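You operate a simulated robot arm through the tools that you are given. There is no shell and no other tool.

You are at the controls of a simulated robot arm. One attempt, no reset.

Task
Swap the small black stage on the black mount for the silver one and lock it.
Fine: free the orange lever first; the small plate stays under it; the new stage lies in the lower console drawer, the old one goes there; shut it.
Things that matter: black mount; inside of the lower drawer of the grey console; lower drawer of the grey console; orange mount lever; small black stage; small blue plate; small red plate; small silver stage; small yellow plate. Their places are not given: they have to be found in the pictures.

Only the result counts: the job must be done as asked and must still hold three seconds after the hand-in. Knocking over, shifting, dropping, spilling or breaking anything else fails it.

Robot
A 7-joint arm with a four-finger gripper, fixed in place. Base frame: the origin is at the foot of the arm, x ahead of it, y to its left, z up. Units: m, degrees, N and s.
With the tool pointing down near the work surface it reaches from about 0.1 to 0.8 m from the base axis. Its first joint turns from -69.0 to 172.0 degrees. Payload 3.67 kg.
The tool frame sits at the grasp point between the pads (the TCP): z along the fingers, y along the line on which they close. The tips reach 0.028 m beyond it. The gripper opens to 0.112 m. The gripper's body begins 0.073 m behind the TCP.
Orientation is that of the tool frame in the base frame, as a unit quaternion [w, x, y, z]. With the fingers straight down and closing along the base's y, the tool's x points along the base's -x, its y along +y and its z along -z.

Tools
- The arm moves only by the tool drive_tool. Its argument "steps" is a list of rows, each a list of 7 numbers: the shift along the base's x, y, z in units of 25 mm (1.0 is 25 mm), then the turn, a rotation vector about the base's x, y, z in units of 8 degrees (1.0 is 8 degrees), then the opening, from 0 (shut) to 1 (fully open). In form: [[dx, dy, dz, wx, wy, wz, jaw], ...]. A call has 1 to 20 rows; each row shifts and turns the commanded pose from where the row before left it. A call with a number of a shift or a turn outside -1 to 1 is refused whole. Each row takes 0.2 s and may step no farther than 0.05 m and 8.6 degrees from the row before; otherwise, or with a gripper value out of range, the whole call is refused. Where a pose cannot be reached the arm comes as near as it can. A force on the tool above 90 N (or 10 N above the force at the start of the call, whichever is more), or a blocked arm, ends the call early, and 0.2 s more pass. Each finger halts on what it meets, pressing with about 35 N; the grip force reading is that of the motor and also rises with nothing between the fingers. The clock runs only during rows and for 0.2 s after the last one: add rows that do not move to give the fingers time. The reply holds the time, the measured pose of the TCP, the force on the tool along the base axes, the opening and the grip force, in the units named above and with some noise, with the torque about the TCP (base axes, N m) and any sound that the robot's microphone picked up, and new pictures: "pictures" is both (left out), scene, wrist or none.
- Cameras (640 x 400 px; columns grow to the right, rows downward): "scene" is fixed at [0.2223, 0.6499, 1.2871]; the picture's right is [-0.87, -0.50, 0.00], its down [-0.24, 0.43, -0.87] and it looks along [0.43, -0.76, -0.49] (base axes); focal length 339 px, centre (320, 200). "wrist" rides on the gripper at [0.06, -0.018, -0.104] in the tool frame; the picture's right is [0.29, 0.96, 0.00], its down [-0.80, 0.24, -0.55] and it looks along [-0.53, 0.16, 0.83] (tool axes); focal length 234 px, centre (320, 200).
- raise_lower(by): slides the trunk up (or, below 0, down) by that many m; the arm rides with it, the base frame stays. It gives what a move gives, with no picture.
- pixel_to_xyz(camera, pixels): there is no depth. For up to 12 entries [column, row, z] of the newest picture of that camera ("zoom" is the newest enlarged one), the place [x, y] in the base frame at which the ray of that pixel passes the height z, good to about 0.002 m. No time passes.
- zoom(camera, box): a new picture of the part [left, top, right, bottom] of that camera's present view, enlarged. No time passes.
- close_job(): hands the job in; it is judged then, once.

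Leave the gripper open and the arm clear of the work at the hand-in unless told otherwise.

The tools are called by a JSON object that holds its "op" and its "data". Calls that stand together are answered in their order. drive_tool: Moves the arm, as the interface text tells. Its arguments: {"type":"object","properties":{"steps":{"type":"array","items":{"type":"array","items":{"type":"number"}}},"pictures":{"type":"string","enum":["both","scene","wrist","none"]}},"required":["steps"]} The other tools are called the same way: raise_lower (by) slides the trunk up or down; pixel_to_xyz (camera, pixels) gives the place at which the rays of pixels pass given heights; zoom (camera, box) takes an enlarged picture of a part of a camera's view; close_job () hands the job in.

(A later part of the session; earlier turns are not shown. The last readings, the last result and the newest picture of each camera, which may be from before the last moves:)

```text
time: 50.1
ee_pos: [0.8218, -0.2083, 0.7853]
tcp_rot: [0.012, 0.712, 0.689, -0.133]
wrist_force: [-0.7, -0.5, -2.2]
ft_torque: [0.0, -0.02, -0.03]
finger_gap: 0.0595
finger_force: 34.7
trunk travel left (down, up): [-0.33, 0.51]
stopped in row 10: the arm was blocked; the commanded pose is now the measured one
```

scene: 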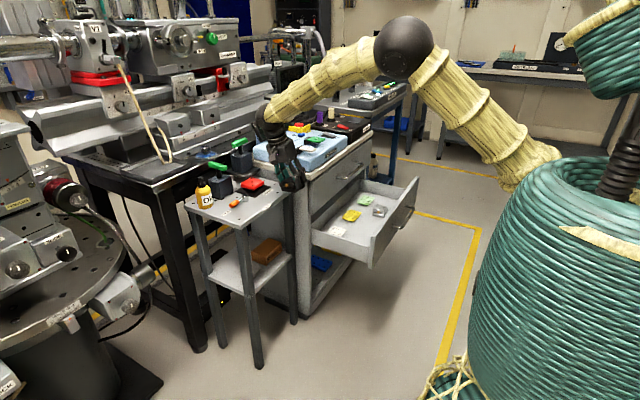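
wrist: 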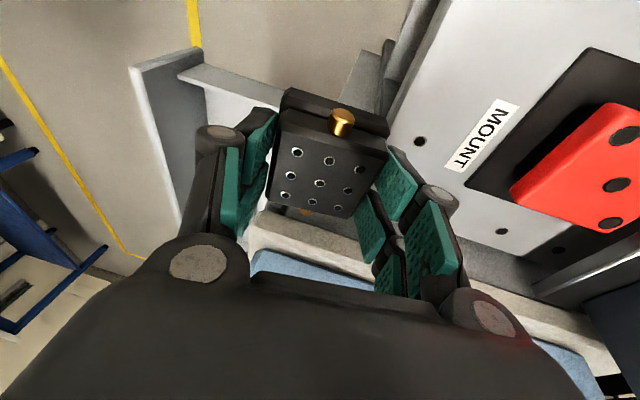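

The arm stopped as "blocked" in row 10, at (0.822,-0.208,0.785). That is lower than commanded, and the tool has rotated slightly. The stage is still held and the red plate is in place. I'll look closely before moving.

{"op": "zoom", "data": {"camera": "scene", "box": [220, 80, 340, 200]}}

{"op": "zoom", "data": {"camera": "wrist", "box": [160, 60, 480, 300]}}

```text
3.33 times, centred on (280, 140) of scene
```

zoom: 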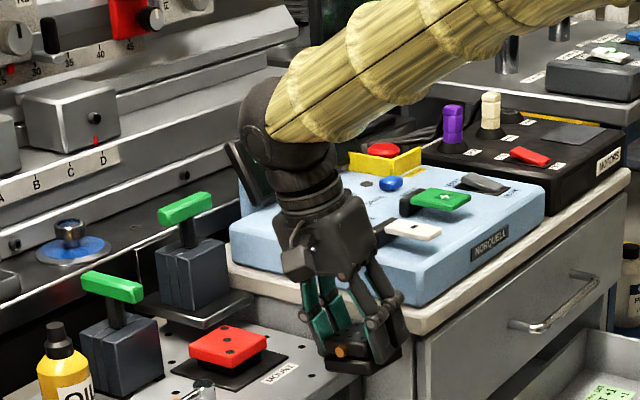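

```text
1.67 times, centred on (320, 180) of wrist
```

zoom: 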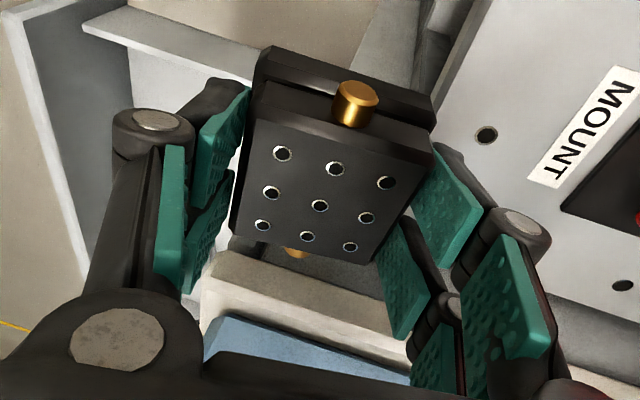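

I want to be sure nothing was shifted. I'll repeat the exact earlier zoom windows on the console and compare.

{"op": "zoom", "data": {"camera": "scene", "box": [300, 140, 380, 220]}}

{"op": "zoom", "data": {"camera": "scene", "box": [180, 130, 310, 220]}}

```text
5.00 times, centred on (340, 180) of scene
```

zoom: 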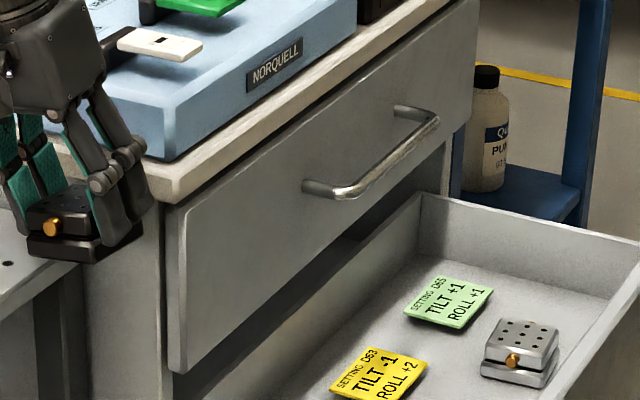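

```text
4.44 times, centred on (245, 175) of scene
```

zoom: 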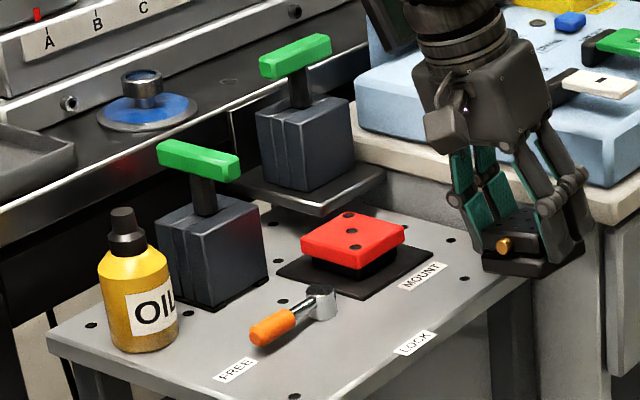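

Everything matches the earlier views: the blue box label, counter, blocks, bottle, red plate and lever are all unmoved. The wrist just sagged toward the console's blue box. I'll move gently up and +y, away from it, in small steps.

{"op": "drive_tool", "data": {"steps": [[0, 0.4, 0.4, 0, 0, 0, 0.3], [0, 0.4, 0.4, 0, 0, 0, 0.3], [0, 0.4, 0.6, 0, 0, 0, 0.3], [0, 0, 0, 0, 0, 0, 0.3]]}}

```text
time: 51.3
ee_pos: [0.8211, -0.1972, 0.8012]
tcp_rot: [-0.006, 0.72, 0.681, -0.135]
wrist_force: [-0.1, -0.6, -3.7]
ft_torque: [0.02, -0.01, -0.03]
finger_gap: 0.0596
finger_force: 35.2
trunk travel left (down, up): [-0.33, 0.51]
stopped in row 4: the arm was blocked; the commanded pose is now the measured one
```

scene: 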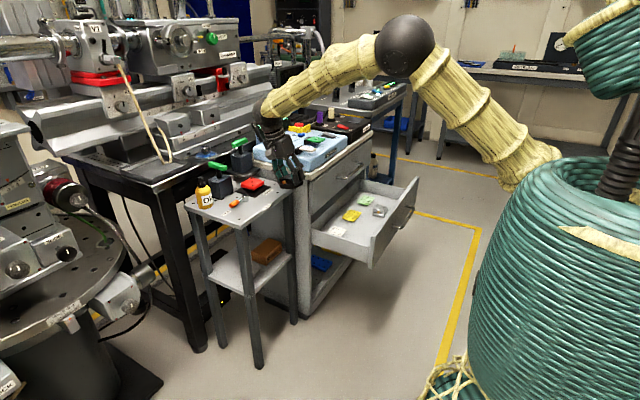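
wrist: 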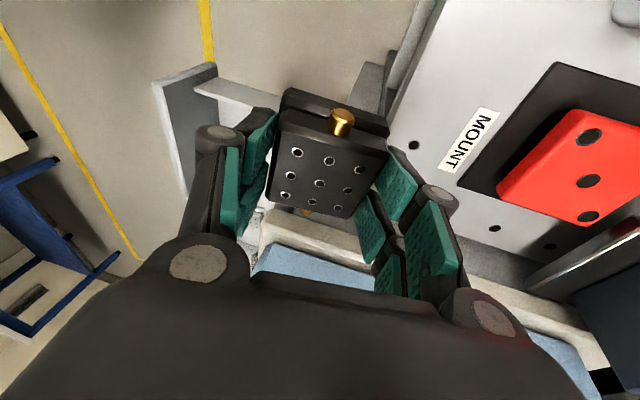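

There is no tool force, so the block is somewhere in the arm's own joints rather than at the gripper. Raising the trunk lifts the whole arm without changing its posture and gains clearance above the table and console, so I'll do that.

{"op": "raise_lower", "data": {"by": 0.1}}

{"op": "drive_tool", "data": {"steps": [[0, 0, 0, 0, 0, 0, 0.3]]}}

{"op": "zoom", "data": {"camera": "scene", "box": [220, 20, 600, 220]}}

```text
time: 52.6
ee_pos: [0.8211, -0.1969, 0.9019]
tcp_rot: [-0.005, 0.72, 0.681, -0.135]
wrist_force: [0.4, 0.8, -3.4]
ft_torque: [0.02, -0.03, 0.01]
finger_gap: 0.0596
finger_force: 34.5
trunk travel left (down, up): [-0.43, 0.41]
```

```text
time: 53.0
ee_pos: [0.822, -0.1969, 0.9015]
tcp_rot: [-0.005, 0.72, 0.68, -0.135]
wrist_force: [-0.3, 0.3, -2.7]
ft_torque: [-0.03, 0.0, 0.03]
finger_gap: 0.0597
finger_force: 35.0
trunk travel left (down, up): [-0.43, 0.41]
```

scene: 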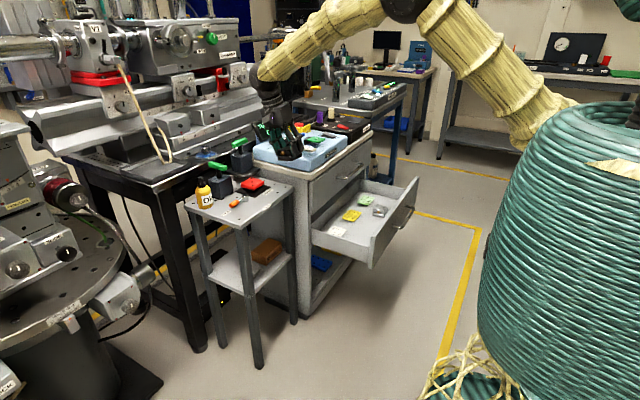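
wrist: 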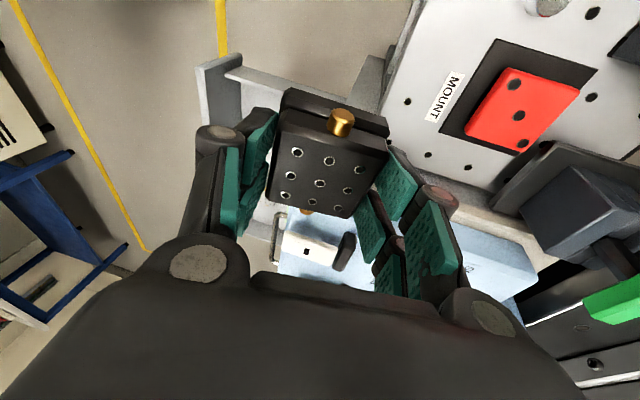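

```text
1.68 times, centred on (410, 120) of scene
```

zoom: 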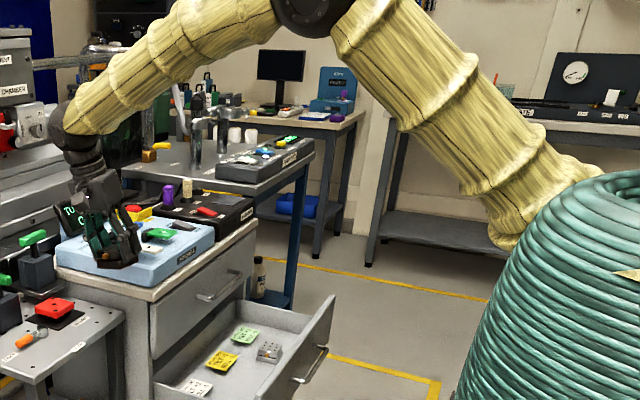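

There's good clearance now, with the TCP at z=0.902. I'll rotate the tool back to straight down in three small turns and see whether the arm follows.

{"op": "drive_tool", "data": {"steps": [[0, 0, 0, 0.33, -0.36, 0.1, 0.3], [0, 0, 0, 0.33, -0.36, 0.1, 0.3], [0, 0, 0, 0.33, -0.36, 0.1, 0.3], [0, 0, 0, 0.33, -0.34, 0.1, 0.3], [0, 0, 0, 0, 0, 0, 0.3]]}}

```text
time: 54.2
ee_pos: [0.8218, -0.1937, 0.9021]
tcp_rot: [0.001, 0.707, 0.707, 0.0]
wrist_force: [-0.1, -0.2, -2.0]
ft_torque: [-0.04, 0.02, 0.0]
finger_gap: 0.0594
finger_force: 35.2
trunk travel left (down, up): [-0.43, 0.41]
```

scene: 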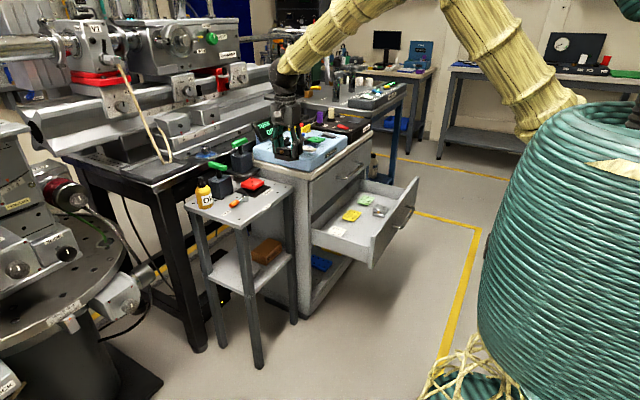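
wrist: 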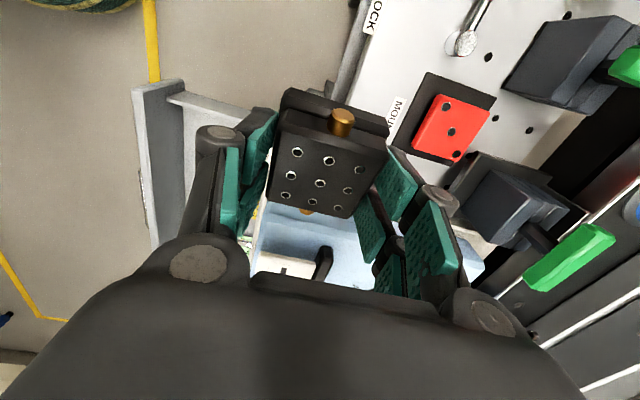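

The arm followed perfectly and the tool is vertical at (0.822,-0.194,0.902). I'll continue backward in -x.

{"op": "drive_tool", "data": {"steps": [[-0.8, 0, 0, 0, 0, 0, 0.3], [-0.8, 0, 0, 0, 0, 0, 0.3], [-0.8, 0, 0, 0, 0, 0, 0.3], [-0.8, 0, 0, 0, 0, 0, 0.3], [-0.8, 0, 0, 0, 0, 0, 0.3], [-0.8, 0, 0, 0, 0, 0, 0.3], [-0.8, 0, 0, 0, 0, 0, 0.3], [-0.8, 0, 0, 0, 0, 0, 0.3], [-0.8, 0, 0, 0, 0, 0, 0.3], [-0.8, 0, 0, 0, 0, 0, 0.3], [0, 0, 0, 0, 0, 0, 0.3]], "pictures": "scene"}}

```text
time: 56.6
ee_pos: [0.619, -0.1936, 0.9019]
tcp_rot: [0.001, 0.707, 0.707, -0.001]
wrist_force: [0.1, -0.2, -2.4]
ft_torque: [0.0, 0.0, -0.02]
finger_gap: 0.0595
finger_force: 35.4
trunk travel left (down, up): [-0.43, 0.41]
```

scene: 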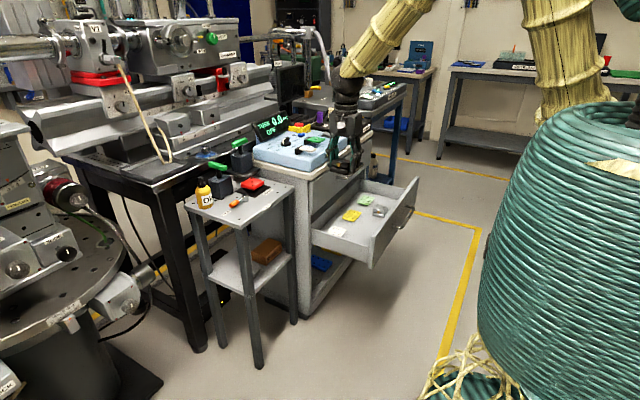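

All clear at x=0.619. Next I'll swing to y≈-0.50 over the drawer.

{"op": "drive_tool", "data": {"steps": [[0, -0.9, 0, 0, 0, 0, 0.3], [0, -0.9, 0, 0, 0, 0, 0.3], [0, -0.9, 0, 0, 0, 0, 0.3], [0, -0.9, 0, 0, 0, 0, 0.3], [0, -0.9, 0, 0, 0, 0, 0.3], [0, -0.9, 0, 0, 0, 0, 0.3], [0, -0.9, 0, 0, 0, 0, 0.3], [0, -0.9, 0, 0, 0, 0, 0.3], [0, -0.9, 0, 0, 0, 0, 0.3], [0, -0.9, 0, 0, 0, 0, 0.3], [0, -0.9, 0, 0, 0, 0, 0.3], [0, -0.9, 0, 0, 0, 0, 0.3], [0, -0.9, 0, 0, 0, 0, 0.3], [0.2, -0.5, 0, 0, 0, 0, 0.3], [0, 0, 0, 0, 0, 0, 0.3]]}}

```text
time: 59.8
ee_pos: [0.6251, -0.5005, 0.9024]
tcp_rot: [0.001, 0.707, 0.708, 0.0]
wrist_force: [-0.6, -0.4, -2.7]
ft_torque: [-0.02, 0.0, -0.03]
finger_gap: 0.0595
finger_force: 35.3
trunk travel left (down, up): [-0.43, 0.41]
```

scene: 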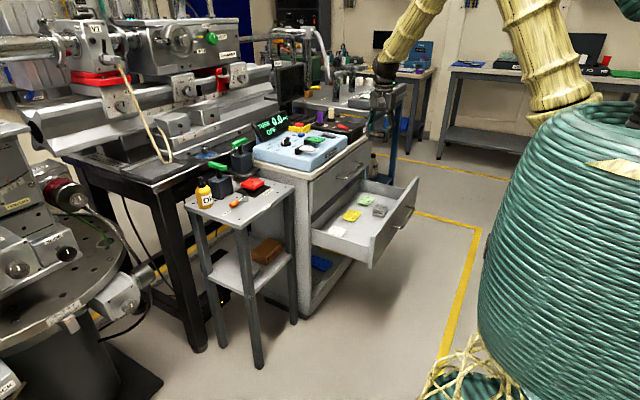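
wrist: 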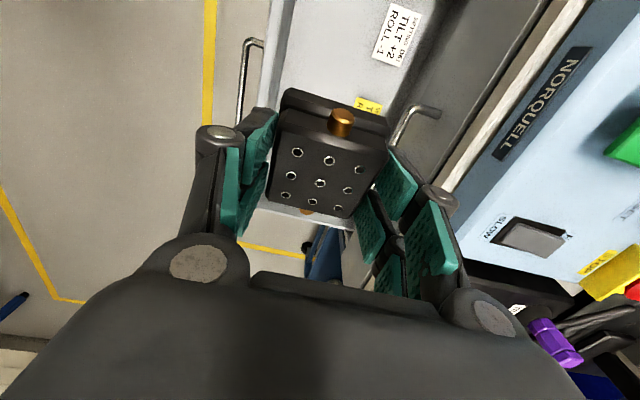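

The tool is over the drawer. I'll query the card positions and drawer front edge at floor height to pick a free place for the black stage.

{"op": "pixel_to_xyz", "data": {"camera": "wrist", "pixels": [[372, 55, 0.467], [403, 66, 0.467], [386, 2, 0.467], [422, 8, 0.467], [357, 97, 0.467], [382, 103, 0.467], [281, 70, 0.6], [297, 20, 0.6], [431, 108, 0.69], [391, 142, 0.69]]}}

{"op": "zoom", "data": {"camera": "scene", "box": [300, 160, 440, 270]}}

```text
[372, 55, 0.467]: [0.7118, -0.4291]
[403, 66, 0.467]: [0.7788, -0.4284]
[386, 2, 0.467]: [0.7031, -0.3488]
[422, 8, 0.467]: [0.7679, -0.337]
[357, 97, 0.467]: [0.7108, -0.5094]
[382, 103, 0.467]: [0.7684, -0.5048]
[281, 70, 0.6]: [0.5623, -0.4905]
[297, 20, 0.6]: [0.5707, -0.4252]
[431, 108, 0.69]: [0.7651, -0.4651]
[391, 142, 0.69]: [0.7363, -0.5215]
```

```text
3.64 times, centred on (370, 215) of scene
```

zoom: 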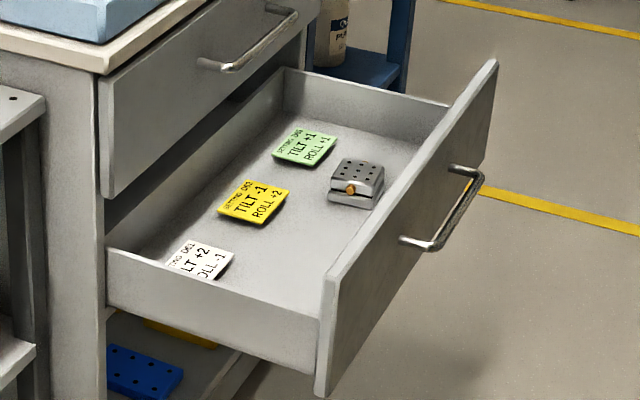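

The free floor area is x 0.575–0.70 around y=-0.50. I'll apply the same -15° tilt I gripped with, so the stage is upright, shift to x≈0.637, then lower the trunk.

{"op": "drive_tool", "data": {"steps": [[0.25, 0, 0, -0.47, 0, 0, 0.3], [0.24, 0, 0, -0.47, 0, 0, 0.3], [0, 0, 0, -0.47, 0, 0, 0.3], [0, 0, 0, -0.47, 0, 0, 0.3], [0, 0, 0, 0, 0, 0, 0.3]], "pictures": "none"}}

{"op": "raise_lower", "data": {"by": -0.25}}

{"op": "drive_tool", "data": {"steps": [[0, 0, 0, 0, 0, 0, 0.3]]}}

```text
time: 61.0
ee_pos: [0.6378, -0.5007, 0.9033]
tcp_rot: [0.093, 0.7, 0.702, -0.094]
wrist_force: [0.6, 0.0, -2.6]
ft_torque: [-0.01, 0.01, 0.0]
finger_gap: 0.0595
finger_force: 35.0
trunk travel left (down, up): [-0.43, 0.41]
```

```text
time: 63.6
ee_pos: [0.6387, -0.5004, 0.6532]
tcp_rot: [0.093, 0.701, 0.701, -0.094]
wrist_force: [1.1, 0.0, -2.9]
ft_torque: [-0.02, 0.03, -0.01]
finger_gap: 0.0596
finger_force: 34.6
trunk travel left (down, up): [-0.18, 0.66]
```

```text
time: 64.0
ee_pos: [0.6384, -0.5017, 0.6532]
tcp_rot: [0.094, 0.7, 0.702, -0.092]
wrist_force: [0.0, 0.6, -2.4]
ft_torque: [-0.03, 0.0, 0.02]
finger_gap: 0.0596
finger_force: 35.0
trunk travel left (down, up): [-0.18, 0.66]
```

scene: 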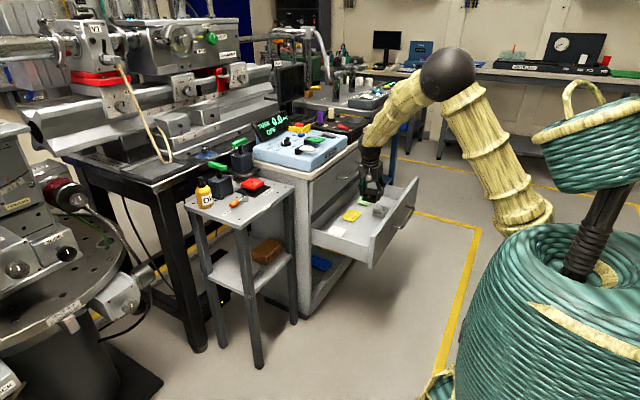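
wrist: 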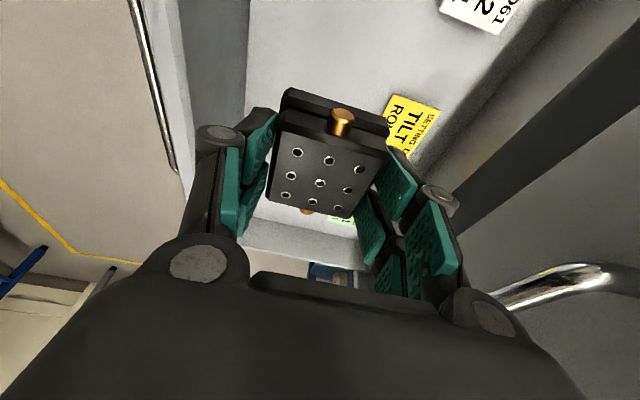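

The tool is inside the drawer area and the held stage is clear of the cards. I'll descend to z≈0.52 first.

{"op": "drive_tool", "data": {"steps": [[0, 0, -0.9, 0, 0, 0, 0.3], [0, 0, -0.9, 0, 0, 0, 0.3], [0, 0, -0.9, 0, 0, 0, 0.3], [0, 0, -0.9, 0, 0, 0, 0.3], [0, 0, -0.9, 0, 0, 0, 0.3], [0, 0, -0.8, 0, 0, 0, 0.3], [0, 0, 0, 0, 0, 0, 0.3]]}}

{"op": "zoom", "data": {"camera": "scene", "box": [330, 150, 430, 260]}}

```text
time: 65.6
ee_pos: [0.6382, -0.5013, 0.5192]
tcp_rot: [0.094, 0.7, 0.702, -0.094]
wrist_force: [0.1, -0.1, -3.2]
ft_torque: [-0.01, -0.01, -0.02]
finger_gap: 0.0599
finger_force: 35.1
trunk travel left (down, up): [-0.18, 0.66]
```

scene: 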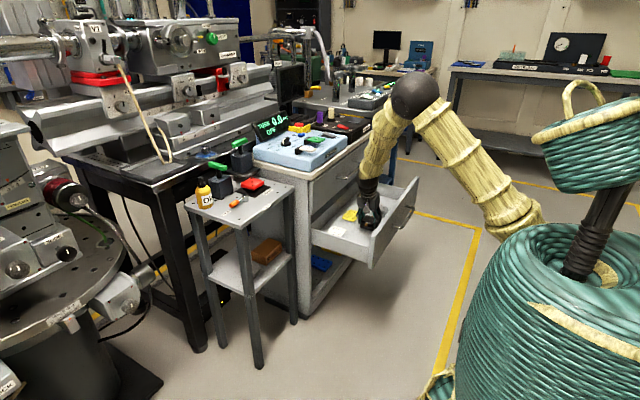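
wrist: 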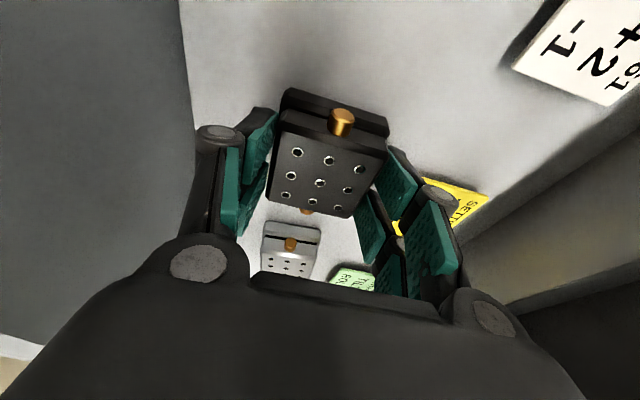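

```text
3.64 times, centred on (380, 205) of scene
```

zoom: 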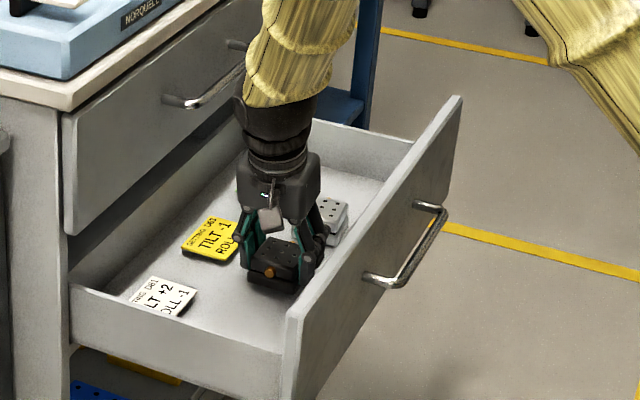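

The black stage is just above the drawer floor. I'll lower in small steps and watch the vertical force for contact.

{"op": "drive_tool", "data": {"steps": [[0, 0, -0.2, 0, 0, 0, 0.3], [0, 0, -0.15, 0, 0, 0, 0.3], [0, 0, 0, 0, 0, 0, 0.3]], "pictures": "none"}}

```text
time: 66.4
ee_pos: [0.6364, -0.4999, 0.5111]
tcp_rot: [0.094, 0.7, 0.702, -0.093]
wrist_force: [0.8, 0.1, -2.4]
ft_torque: [0.0, -0.01, -0.02]
finger_gap: 0.0598
finger_force: 34.9
trunk travel left (down, up): [-0.18, 0.66]
```

No contact yet at z=0.511. I'll take smaller steps.

{"op": "drive_tool", "data": {"steps": [[0, 0, -0.12, 0, 0, 0, 0.3], [0, 0, 0, 0, 0, 0, 0.3]], "pictures": "none"}}

{"op": "drive_tool", "data": {"steps": [[0, 0, -0.1, 0, 0, 0, 0.3], [0, 0, 0, 0, 0, 0, 0.3]], "pictures": "none"}}

```text
time: 67.0
ee_pos: [0.6373, -0.501, 0.5078]
tcp_rot: [0.093, 0.7, 0.702, -0.094]
wrist_force: [-0.1, 0.6, -2.8]
ft_torque: [0.03, 0.01, 0.0]
finger_gap: 0.0594
finger_force: 35.3
trunk travel left (down, up): [-0.18, 0.66]
```

```text
time: 67.6
ee_pos: [0.6371, -0.5003, 0.5053]
tcp_rot: [0.093, 0.7, 0.702, -0.093]
wrist_force: [-0.3, 0.8, -2.5]
ft_torque: [0.0, -0.01, 0.0]
finger_gap: 0.0598
finger_force: 35.5
trunk travel left (down, up): [-0.18, 0.66]
```

{"op": "drive_tool", "data": {"steps": [[0, 0, -0.1, 0, 0, 0, 0.3], [0, 0, 0, 0, 0, 0, 0.3]], "pictures": "none"}}

{"op": "drive_tool", "data": {"steps": [[0, 0, -0.1, 0, 0, 0, 0.3], [0, 0, 0, 0, 0, 0, 0.3]], "pictures": "wrist"}}

{"op": "zoom", "data": {"camera": "scene", "box": [345, 190, 405, 240]}}

```text
time: 68.2
ee_pos: [0.6374, -0.5002, 0.5043]
tcp_rot: [0.096, 0.7, 0.701, -0.094]
wrist_force: [-0.6, -1.3, 12.7]
ft_torque: [0.42, -0.02, 0.03]
finger_gap: 0.0596
finger_force: 34.9
trunk travel left (down, up): [-0.18, 0.66]
```

```text
time: 68.8
ee_pos: [0.6381, -0.5001, 0.5032]
tcp_rot: [0.096, 0.7, 0.702, -0.093]
wrist_force: [1.8, 2.3, 22.4]
ft_torque: [0.35, -0.04, -0.02]
finger_gap: 0.0597
finger_force: 35.4
trunk travel left (down, up): [-0.18, 0.66]
```

wrist: 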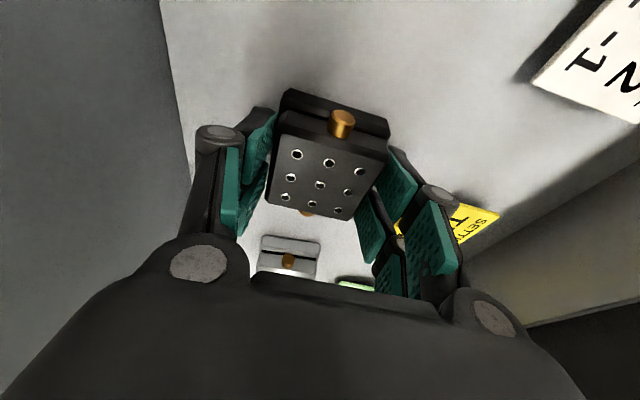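

```text
8.00 times, centred on (375, 215) of scene
```

zoom: 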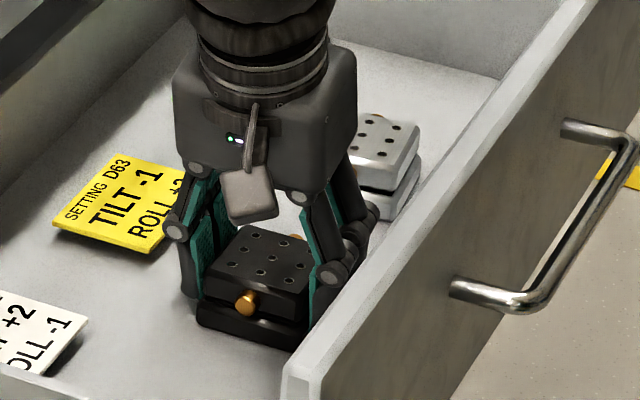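

The stage touched the floor at TCP z≈0.504 (force +22 N). I'll ease up 1.5 mm and open the fingers.

{"op": "drive_tool", "data": {"steps": [[0, 0, 0.06, 0, 0, 0, 0.3], [0, 0, 0, 0, 0, 0, 0.58], [0, 0, 0, 0, 0, 0, 0.64], [0, 0, 0, 0, 0, 0, 0.66], [0, 0, 0.4, 0, 0, 0, 0.66], [0, 0, 0.8, 0, 0, 0, 0.66], [0, 0, 1, 0, 0, 0, 0.66], [0, 0, 1, 0, 0, 0, 0.66], [0, 0, 0, 0, 0, 0, 0.66]]}}

{"op": "zoom", "data": {"camera": "scene", "box": [330, 150, 430, 260]}}

```text
time: 70.8
ee_pos: [0.6374, -0.4995, 0.5834]
tcp_rot: [0.092, 0.7, 0.702, -0.094]
wrist_force: [-0.7, 1.0, -0.4]
ft_torque: [0.02, 0.0, 0.03]
finger_gap: 0.0742
finger_force: 0.2
trunk travel left (down, up): [-0.18, 0.66]
```

scene: 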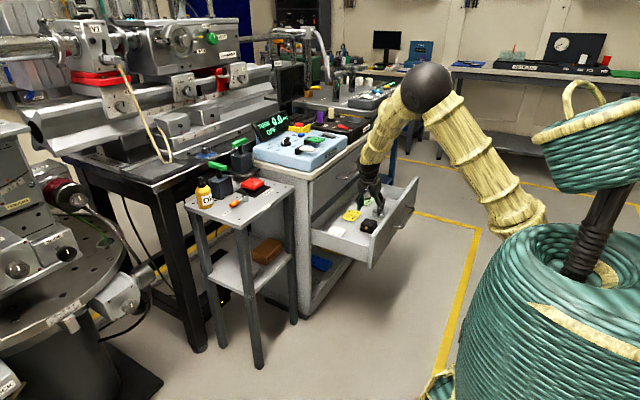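
wrist: 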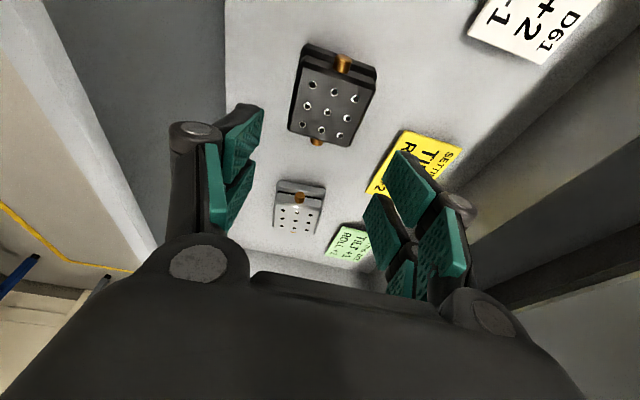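

```text
3.64 times, centred on (380, 205) of scene
```

zoom: 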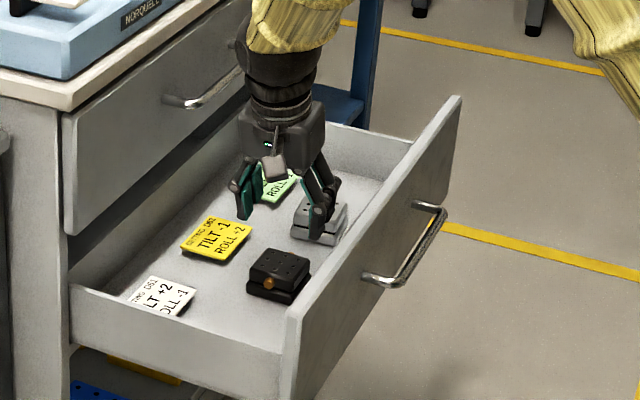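

The black stage now rests flat in the drawer, clear of the cards. Now for the silver stage; I'll measure it again from this view.

{"op": "zoom", "data": {"camera": "wrist", "box": [250, 160, 360, 250]}}

{"op": "zoom", "data": {"camera": "wrist", "box": [260, 20, 400, 160]}}

```text
4.44 times, centred on (305, 205) of wrist
```

zoom: 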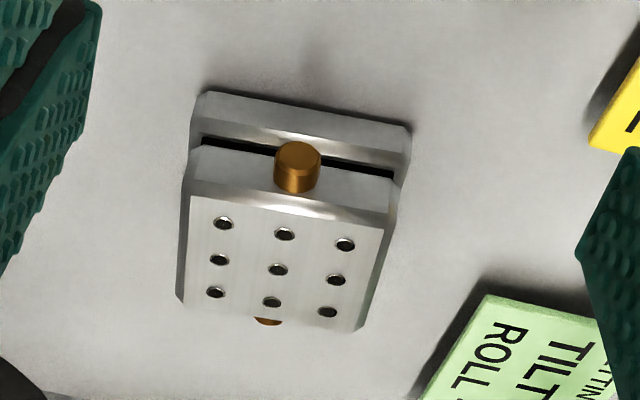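

```text
2.86 times, centred on (330, 90) of wrist
```

zoom: 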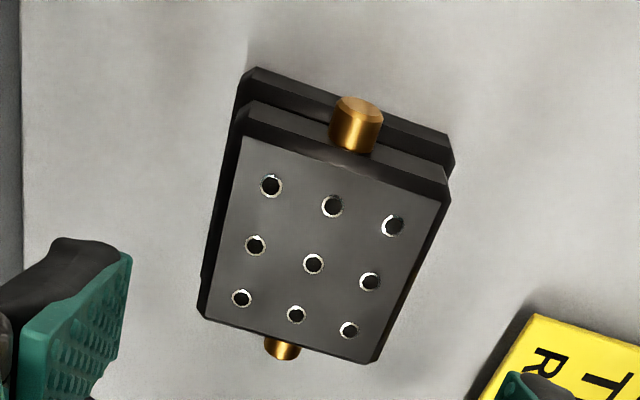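

I'll cast rays through the silver stage's hole pattern and the black stage's holes at their top height, for centre and yaw.

{"op": "pixel_to_xyz", "data": {"camera": "wrist", "pixels": [[295.3, 220.5, 0.5], [283.2, 210.2, 0.5], [310.9, 215.1, 0.5], [281.4, 225.5, 0.5], [306.6, 230.2, 0.5], [327.6, 112.4, 0.5], [312.9, 85.1, 0.5], [355.2, 99.1, 0.5], [302.7, 124.3, 0.5], [339.8, 135.5, 0.5]]}}

```text
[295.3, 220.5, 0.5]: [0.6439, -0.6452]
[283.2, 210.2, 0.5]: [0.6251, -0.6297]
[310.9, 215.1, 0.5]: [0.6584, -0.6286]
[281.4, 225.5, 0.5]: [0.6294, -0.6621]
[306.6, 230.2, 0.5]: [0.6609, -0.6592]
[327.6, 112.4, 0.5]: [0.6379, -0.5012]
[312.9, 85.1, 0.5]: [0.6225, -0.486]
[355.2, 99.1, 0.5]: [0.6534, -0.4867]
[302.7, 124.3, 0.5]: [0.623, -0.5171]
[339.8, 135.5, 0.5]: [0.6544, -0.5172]
```

The silver stage's centre is (0.6439,-0.6452), with yaw of roughly +6°. I'll move over it at the present height (tips at z≈0.556, above both stages) and turn +6° about z.

{"op": "drive_tool", "data": {"steps": [[0.1, -0.9, 0, 0, 0, 0.2, 0.66], [0.1, -0.9, 0, 0, 0, 0.2, 0.66], [0.06, -0.9, 0, 0, 0, 0.2, 0.66], [0, -0.9, 0, 0, 0, 0.18, 0.66], [0, -0.9, 0, 0, 0, 0, 0.66], [0, -0.9, 0, 0, 0, 0, 0.66], [0, -0.43, 0, 0, 0, 0, 0.66], [0, 0, 0, 0, 0, 0, 0.66]]}}

{"op": "zoom", "data": {"camera": "wrist", "box": [240, 60, 420, 210]}}

```text
time: 72.6
ee_pos: [0.6452, -0.6468, 0.583]
tcp_rot: [0.098, 0.661, 0.738, -0.088]
wrist_force: [0.5, -0.4, 0.4]
ft_torque: [0.03, -0.02, -0.01]
finger_gap: 0.0738
finger_force: 0.0
trunk travel left (down, up): [-0.18, 0.66]
```

scene: 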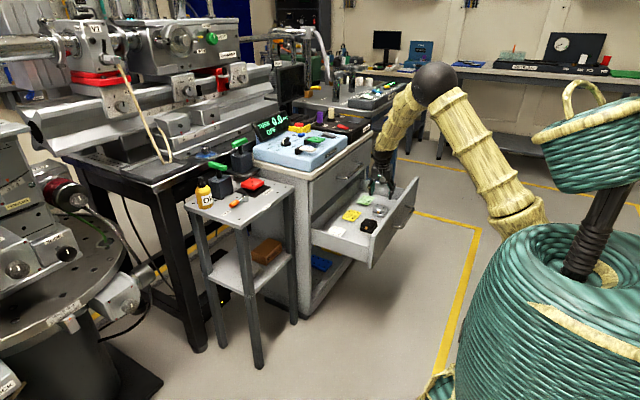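
wrist: 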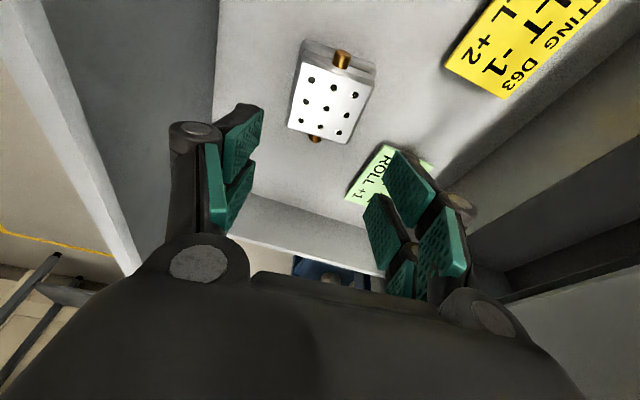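

```text
2.67 times, centred on (330, 135) of wrist
```

zoom: 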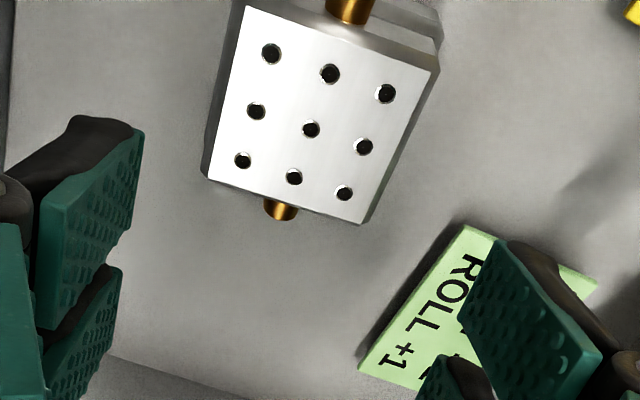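

The hole pattern now has the same apparent angle as the black stage had when aligned, so the yaw is right. I'll check the centre again.

{"op": "pixel_to_xyz", "data": {"camera": "wrist", "pixels": [[326.6, 108.4, 0.5], [311.6, 79.9, 0.5], [354.7, 94.6, 0.5], [300.8, 120, 0.5], [339, 132, 0.5]]}}

```text
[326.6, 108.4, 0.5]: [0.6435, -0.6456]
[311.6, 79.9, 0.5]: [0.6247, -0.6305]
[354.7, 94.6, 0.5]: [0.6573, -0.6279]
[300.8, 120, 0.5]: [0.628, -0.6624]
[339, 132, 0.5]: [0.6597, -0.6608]
```

The centre is (0.6435,-0.6456). I'll fine-adjust by 2 mm and descend to z≈0.506, the same grasp height relative to the stage as before.

{"op": "drive_tool", "data": {"steps": [[-0.07, 0.08, -0.5, 0, 0, 0, 0.66], [0, 0, -0.8, 0, 0, 0, 0.66], [0, 0, -0.9, 0, 0, 0, 0.66], [0, 0, -0.85, 0, 0, 0, 0.66], [0, 0, 0, 0, 0, 0, 0.66]]}}

{"op": "zoom", "data": {"camera": "wrist", "box": [200, 80, 440, 260]}}

{"op": "zoom", "data": {"camera": "scene", "box": [345, 180, 415, 230]}}

```text
time: 73.8
ee_pos: [0.6436, -0.6442, 0.505]
tcp_rot: [0.099, 0.661, 0.739, -0.087]
wrist_force: [-1.0, -0.2, -1.0]
ft_torque: [0.01, 0.01, -0.01]
finger_gap: 0.0738
finger_force: 0.1
trunk travel left (down, up): [-0.18, 0.66]
```

scene: 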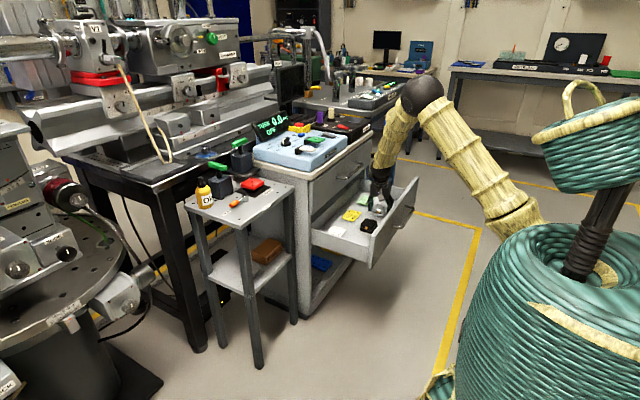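
wrist: 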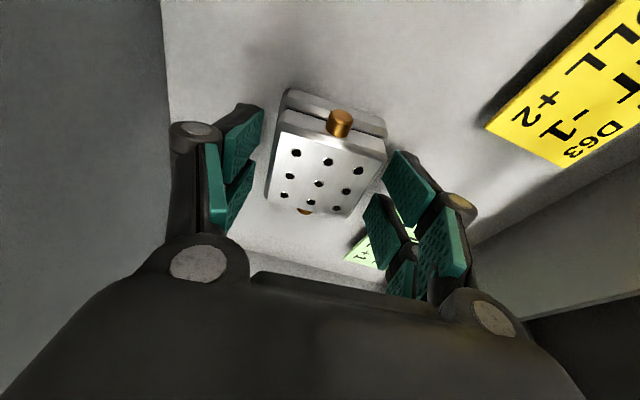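

```text
2.22 times, centred on (320, 170) of wrist
```

zoom: 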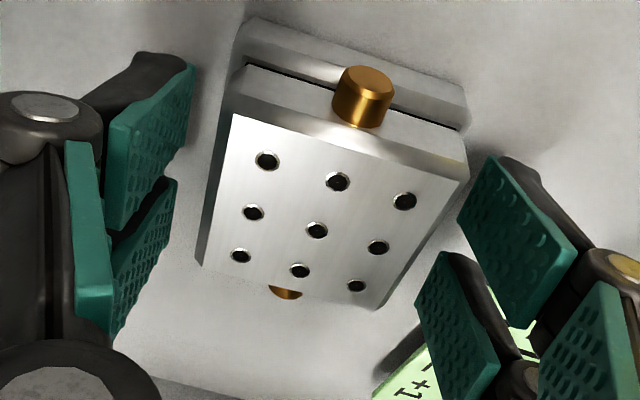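

```text
8.00 times, centred on (380, 205) of scene
```

zoom: 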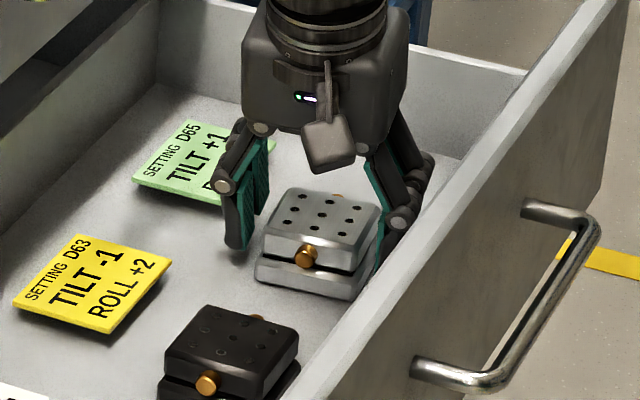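

The silver stage is centred between the fingers and the green card is just clear of the right finger. I'll close gradually.

{"op": "drive_tool", "data": {"steps": [[0, 0, 0, 0, 0, 0, 0.58], [0, 0, 0, 0, 0, 0, 0.53], [0, 0, 0, 0, 0, 0, 0.45], [0, 0, 0, 0, 0, 0, 0.3], [0, 0, 0, 0, 0, 0, 0.3]], "pictures": "wrist"}}

```text
time: 75.0
ee_pos: [0.6435, -0.6445, 0.5059]
tcp_rot: [0.099, 0.662, 0.738, -0.088]
wrist_force: [-1.2, -0.2, -0.4]
ft_torque: [0.06, 0.05, 0.03]
finger_gap: 0.0594
finger_force: 35.2
trunk travel left (down, up): [-0.18, 0.66]
```

wrist: 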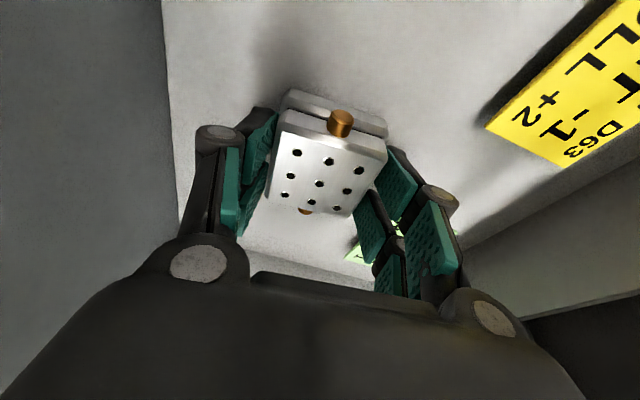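

The silver stage is gripped at 59.4 mm, identical to the black one. I'll lift it straight up about 140 mm with the arm and check.

{"op": "drive_tool", "data": {"steps": [[0, 0, 0.3, 0, 0, 0, 0.3], [0, 0, 0.6, 0, 0, 0, 0.3], [0, 0, 0.9, 0, 0, 0, 0.3], [0, 0, 0.9, 0, 0, 0, 0.3], [0, 0, 0.9, 0, 0, 0, 0.3], [0, 0, 0.9, 0, 0, 0, 0.3], [0, 0, 0.9, 0, 0, 0, 0.3], [0, 0, 0, 0, 0, 0, 0.3]]}}

{"op": "zoom", "data": {"camera": "scene", "box": [330, 140, 430, 250]}}

```text
time: 76.8
ee_pos: [0.644, -0.6453, 0.6393]
tcp_rot: [0.098, 0.662, 0.738, -0.087]
wrist_force: [0.1, -0.6, -1.9]
ft_torque: [0.03, 0.02, 0.02]
finger_gap: 0.0597
finger_force: 35.1
trunk travel left (down, up): [-0.18, 0.66]
```

scene: 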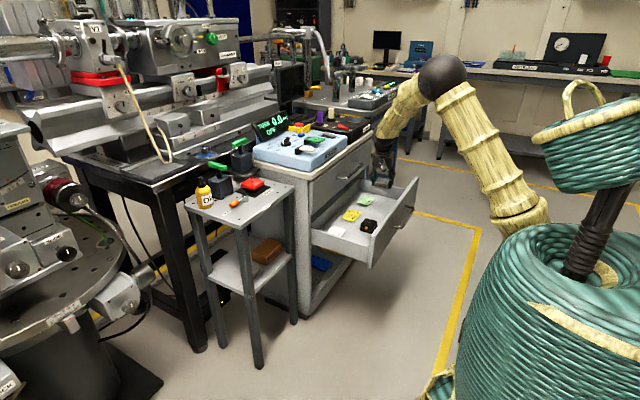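
wrist: 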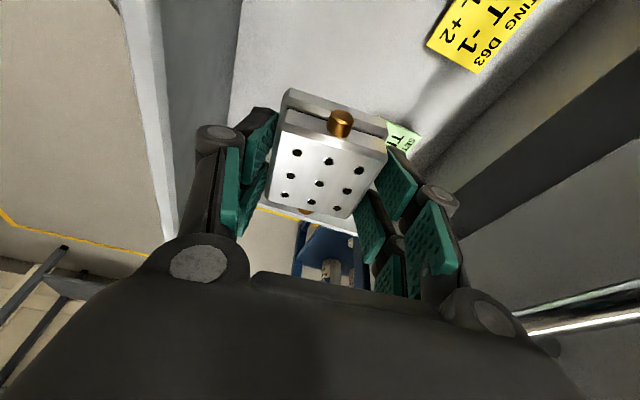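

```text
3.64 times, centred on (380, 195) of scene
```

zoom: 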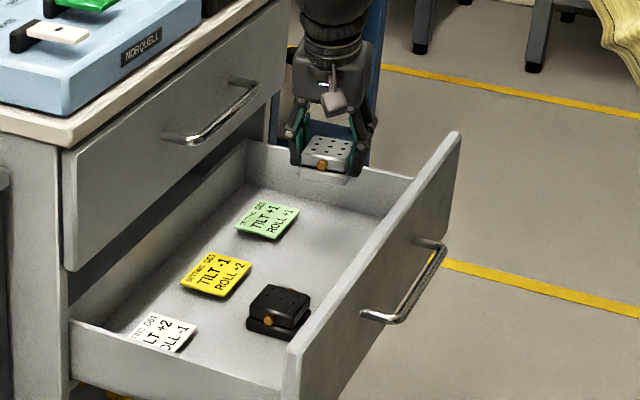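

The silver stage is held and the drawer contents are untouched. Now I'll raise the trunk by 0.25 m, then turn the tool back to vertical and square.

{"op": "raise_lower", "data": {"by": 0.25}}

{"op": "drive_tool", "data": {"steps": [[-0.4, 0.5, 0, 0, 0, -0.39, 0.3], [-0.4, 0.9, 0, 0, 0, -0.39, 0.3], [0, 0.9, 0, 0.47, 0, 0, 0.3], [0, 0.9, 0, 0.47, 0, 0, 0.3], [0, 0.9, 0, 0.47, 0, 0, 0.3], [0, 0.9, 0, 0.47, 0, 0, 0.3], [0, 0.9, 0, 0, 0, 0, 0.3], [0, 0.9, 0, 0, 0, 0, 0.3], [0, 0.9, 0, 0, 0, 0, 0.3], [0, 0.9, 0, 0, 0, 0, 0.3], [0, 0.9, 0, 0, 0, 0, 0.3], [0, 0.9, 0, 0, 0, 0, 0.3], [0, 0.9, 0, 0, 0, 0, 0.3], [0, 0.9, 0, 0, 0, 0, 0.3], [0, 0.9, 0, 0, 0, 0, 0.3], [0, 0.9, 0, 0, 0, 0, 0.3], [0, 0.9, 0, 0, 0, 0, 0.3], [0, 0.9, 0, 0, 0, 0, 0.3], [0, 0, 0, 0, 0, 0, 0.3]], "pictures": "scene"}}

```text
time: 79.4
ee_pos: [0.6459, -0.6459, 0.8885]
tcp_rot: [0.097, 0.661, 0.739, -0.088]
wrist_force: [-0.3, 0.4, -2.4]
ft_torque: [0.02, -0.04, -0.03]
finger_gap: 0.0593
finger_force: 34.9
trunk travel left (down, up): [-0.43, 0.41]
```

```text
time: 83.4
ee_pos: [0.6251, -0.2506, 0.8919]
tcp_rot: [0.001, 0.707, 0.707, 0.0]
wrist_force: [0.8, 0.4, -3.3]
ft_torque: [-0.02, 0.02, 0.02]
finger_gap: 0.0596
finger_force: 35.4
trunk travel left (down, up): [-0.43, 0.41]
```

scene: 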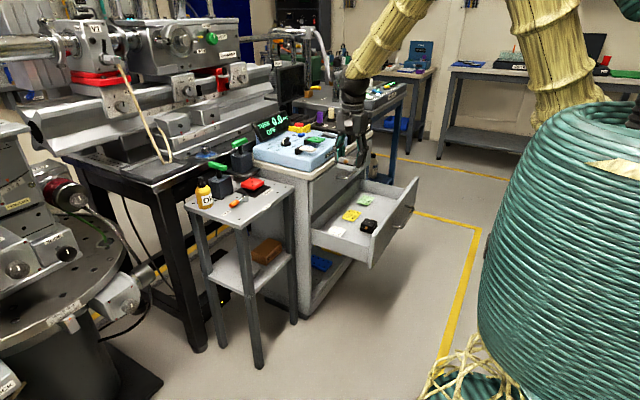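

It's vertical and clear at (0.625,-0.251,0.892). I'll move to y≈-0.165 and forward to x≈0.88 over the table, in vertical posture.

{"op": "drive_tool", "data": {"steps": [[0, 0.9, 0, 0, 0, 0, 0.3], [0.3, 0.9, 0, 0, 0, 0, 0.3], [0.8, 0.9, 0, 0, 0, 0, 0.3], [0.9, 0.7, 0, 0, 0, 0, 0.3], [0.9, 0, 0, 0, 0, 0, 0.3], [0.9, 0, 0, 0, 0, 0, 0.3], [0.9, 0, 0, 0, 0, 0, 0.3], [0.9, 0, 0, 0, 0, 0, 0.3], [0.9, 0, 0, 0, 0, 0, 0.3], [0.9, 0, 0, 0, 0, 0, 0.3], [0.9, 0, 0, 0, 0, 0, 0.3], [0.9, 0, 0, 0, 0, 0, 0.3], [0.9, 0, 0, 0, 0, 0, 0.3], [0, 0, 0, 0, 0, 0, 0.3]]}}

{"op": "zoom", "data": {"camera": "scene", "box": [210, 110, 300, 210]}}

```text
time: 86.4
ee_pos: [0.8778, -0.1635, 0.8881]
tcp_rot: [0.003, 0.707, 0.707, -0.001]
wrist_force: [-0.5, 0.0, -3.3]
ft_torque: [-0.05, -0.01, 0.0]
finger_gap: 0.0597
finger_force: 34.7
trunk travel left (down, up): [-0.43, 0.41]
```

scene: 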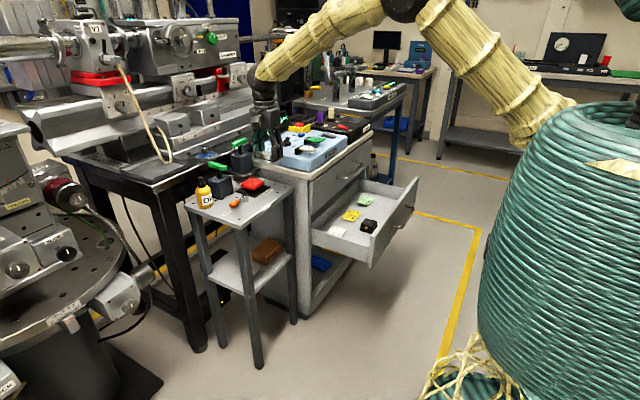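
wrist: 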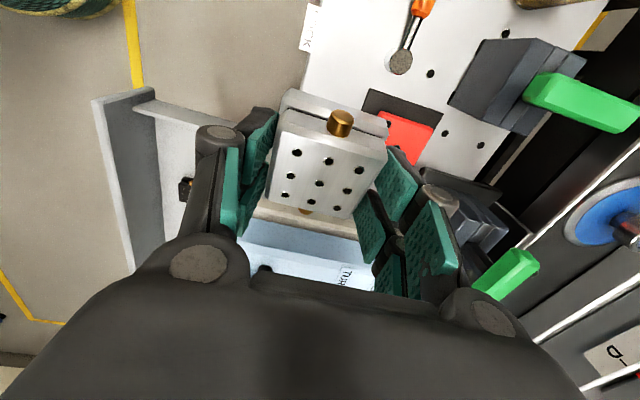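

```text
4.00 times, centred on (255, 160) of scene
```

zoom: 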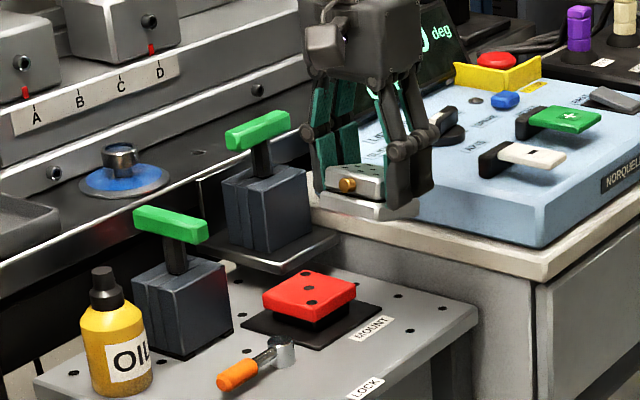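

I'll measure the now-exposed red plate to confirm the target centre.

{"op": "zoom", "data": {"camera": "scene", "box": [234, 165, 279, 205]}}

{"op": "zoom", "data": {"camera": "wrist", "box": [340, 60, 480, 180]}}

```text
10.00 times, centred on (256, 185) of scene
```

zoom: 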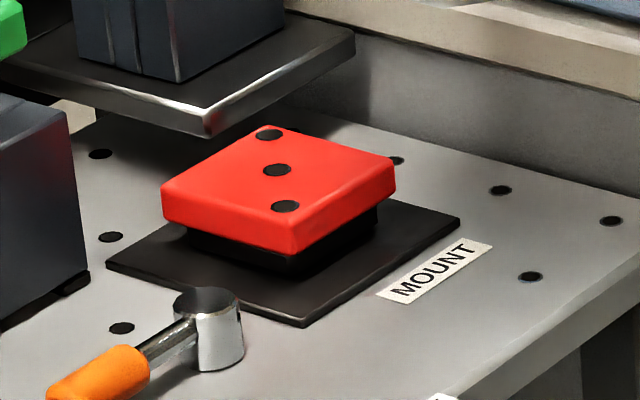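

```text
3.33 times, centred on (410, 120) of wrist
```

zoom: 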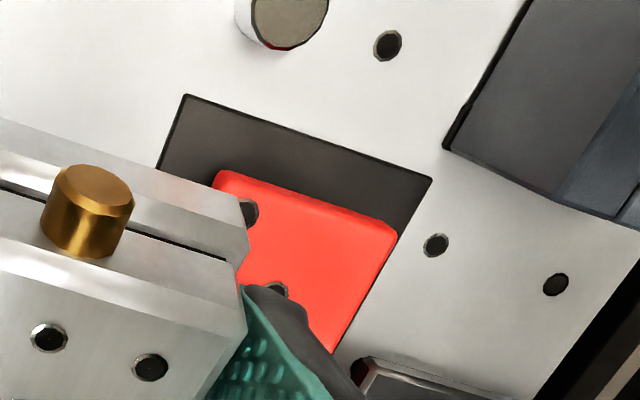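

{"op": "pixel_to_xyz", "data": {"camera": "scene", "pixels": [[251.7, 181.9, 0.745], [251.7, 181.9, 0.75], [251.7, 181.9, 0.755], [250.9, 178.4, 0.75], [252.6, 185.6, 0.75]]}}

{"op": "pixel_to_xyz", "data": {"camera": "wrist", "pixels": [[389, 124, 0.75], [397.5, 146.5, 0.75], [376.4, 111.8, 0.75], [428.6, 129.2, 0.75]]}}

```text
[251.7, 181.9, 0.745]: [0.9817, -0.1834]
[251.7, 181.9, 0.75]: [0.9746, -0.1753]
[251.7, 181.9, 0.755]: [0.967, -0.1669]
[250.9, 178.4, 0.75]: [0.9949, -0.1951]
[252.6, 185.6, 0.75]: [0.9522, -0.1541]
```

```text
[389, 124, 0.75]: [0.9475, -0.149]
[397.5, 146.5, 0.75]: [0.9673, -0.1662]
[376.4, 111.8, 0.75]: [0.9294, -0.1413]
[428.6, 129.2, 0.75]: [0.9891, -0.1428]
```

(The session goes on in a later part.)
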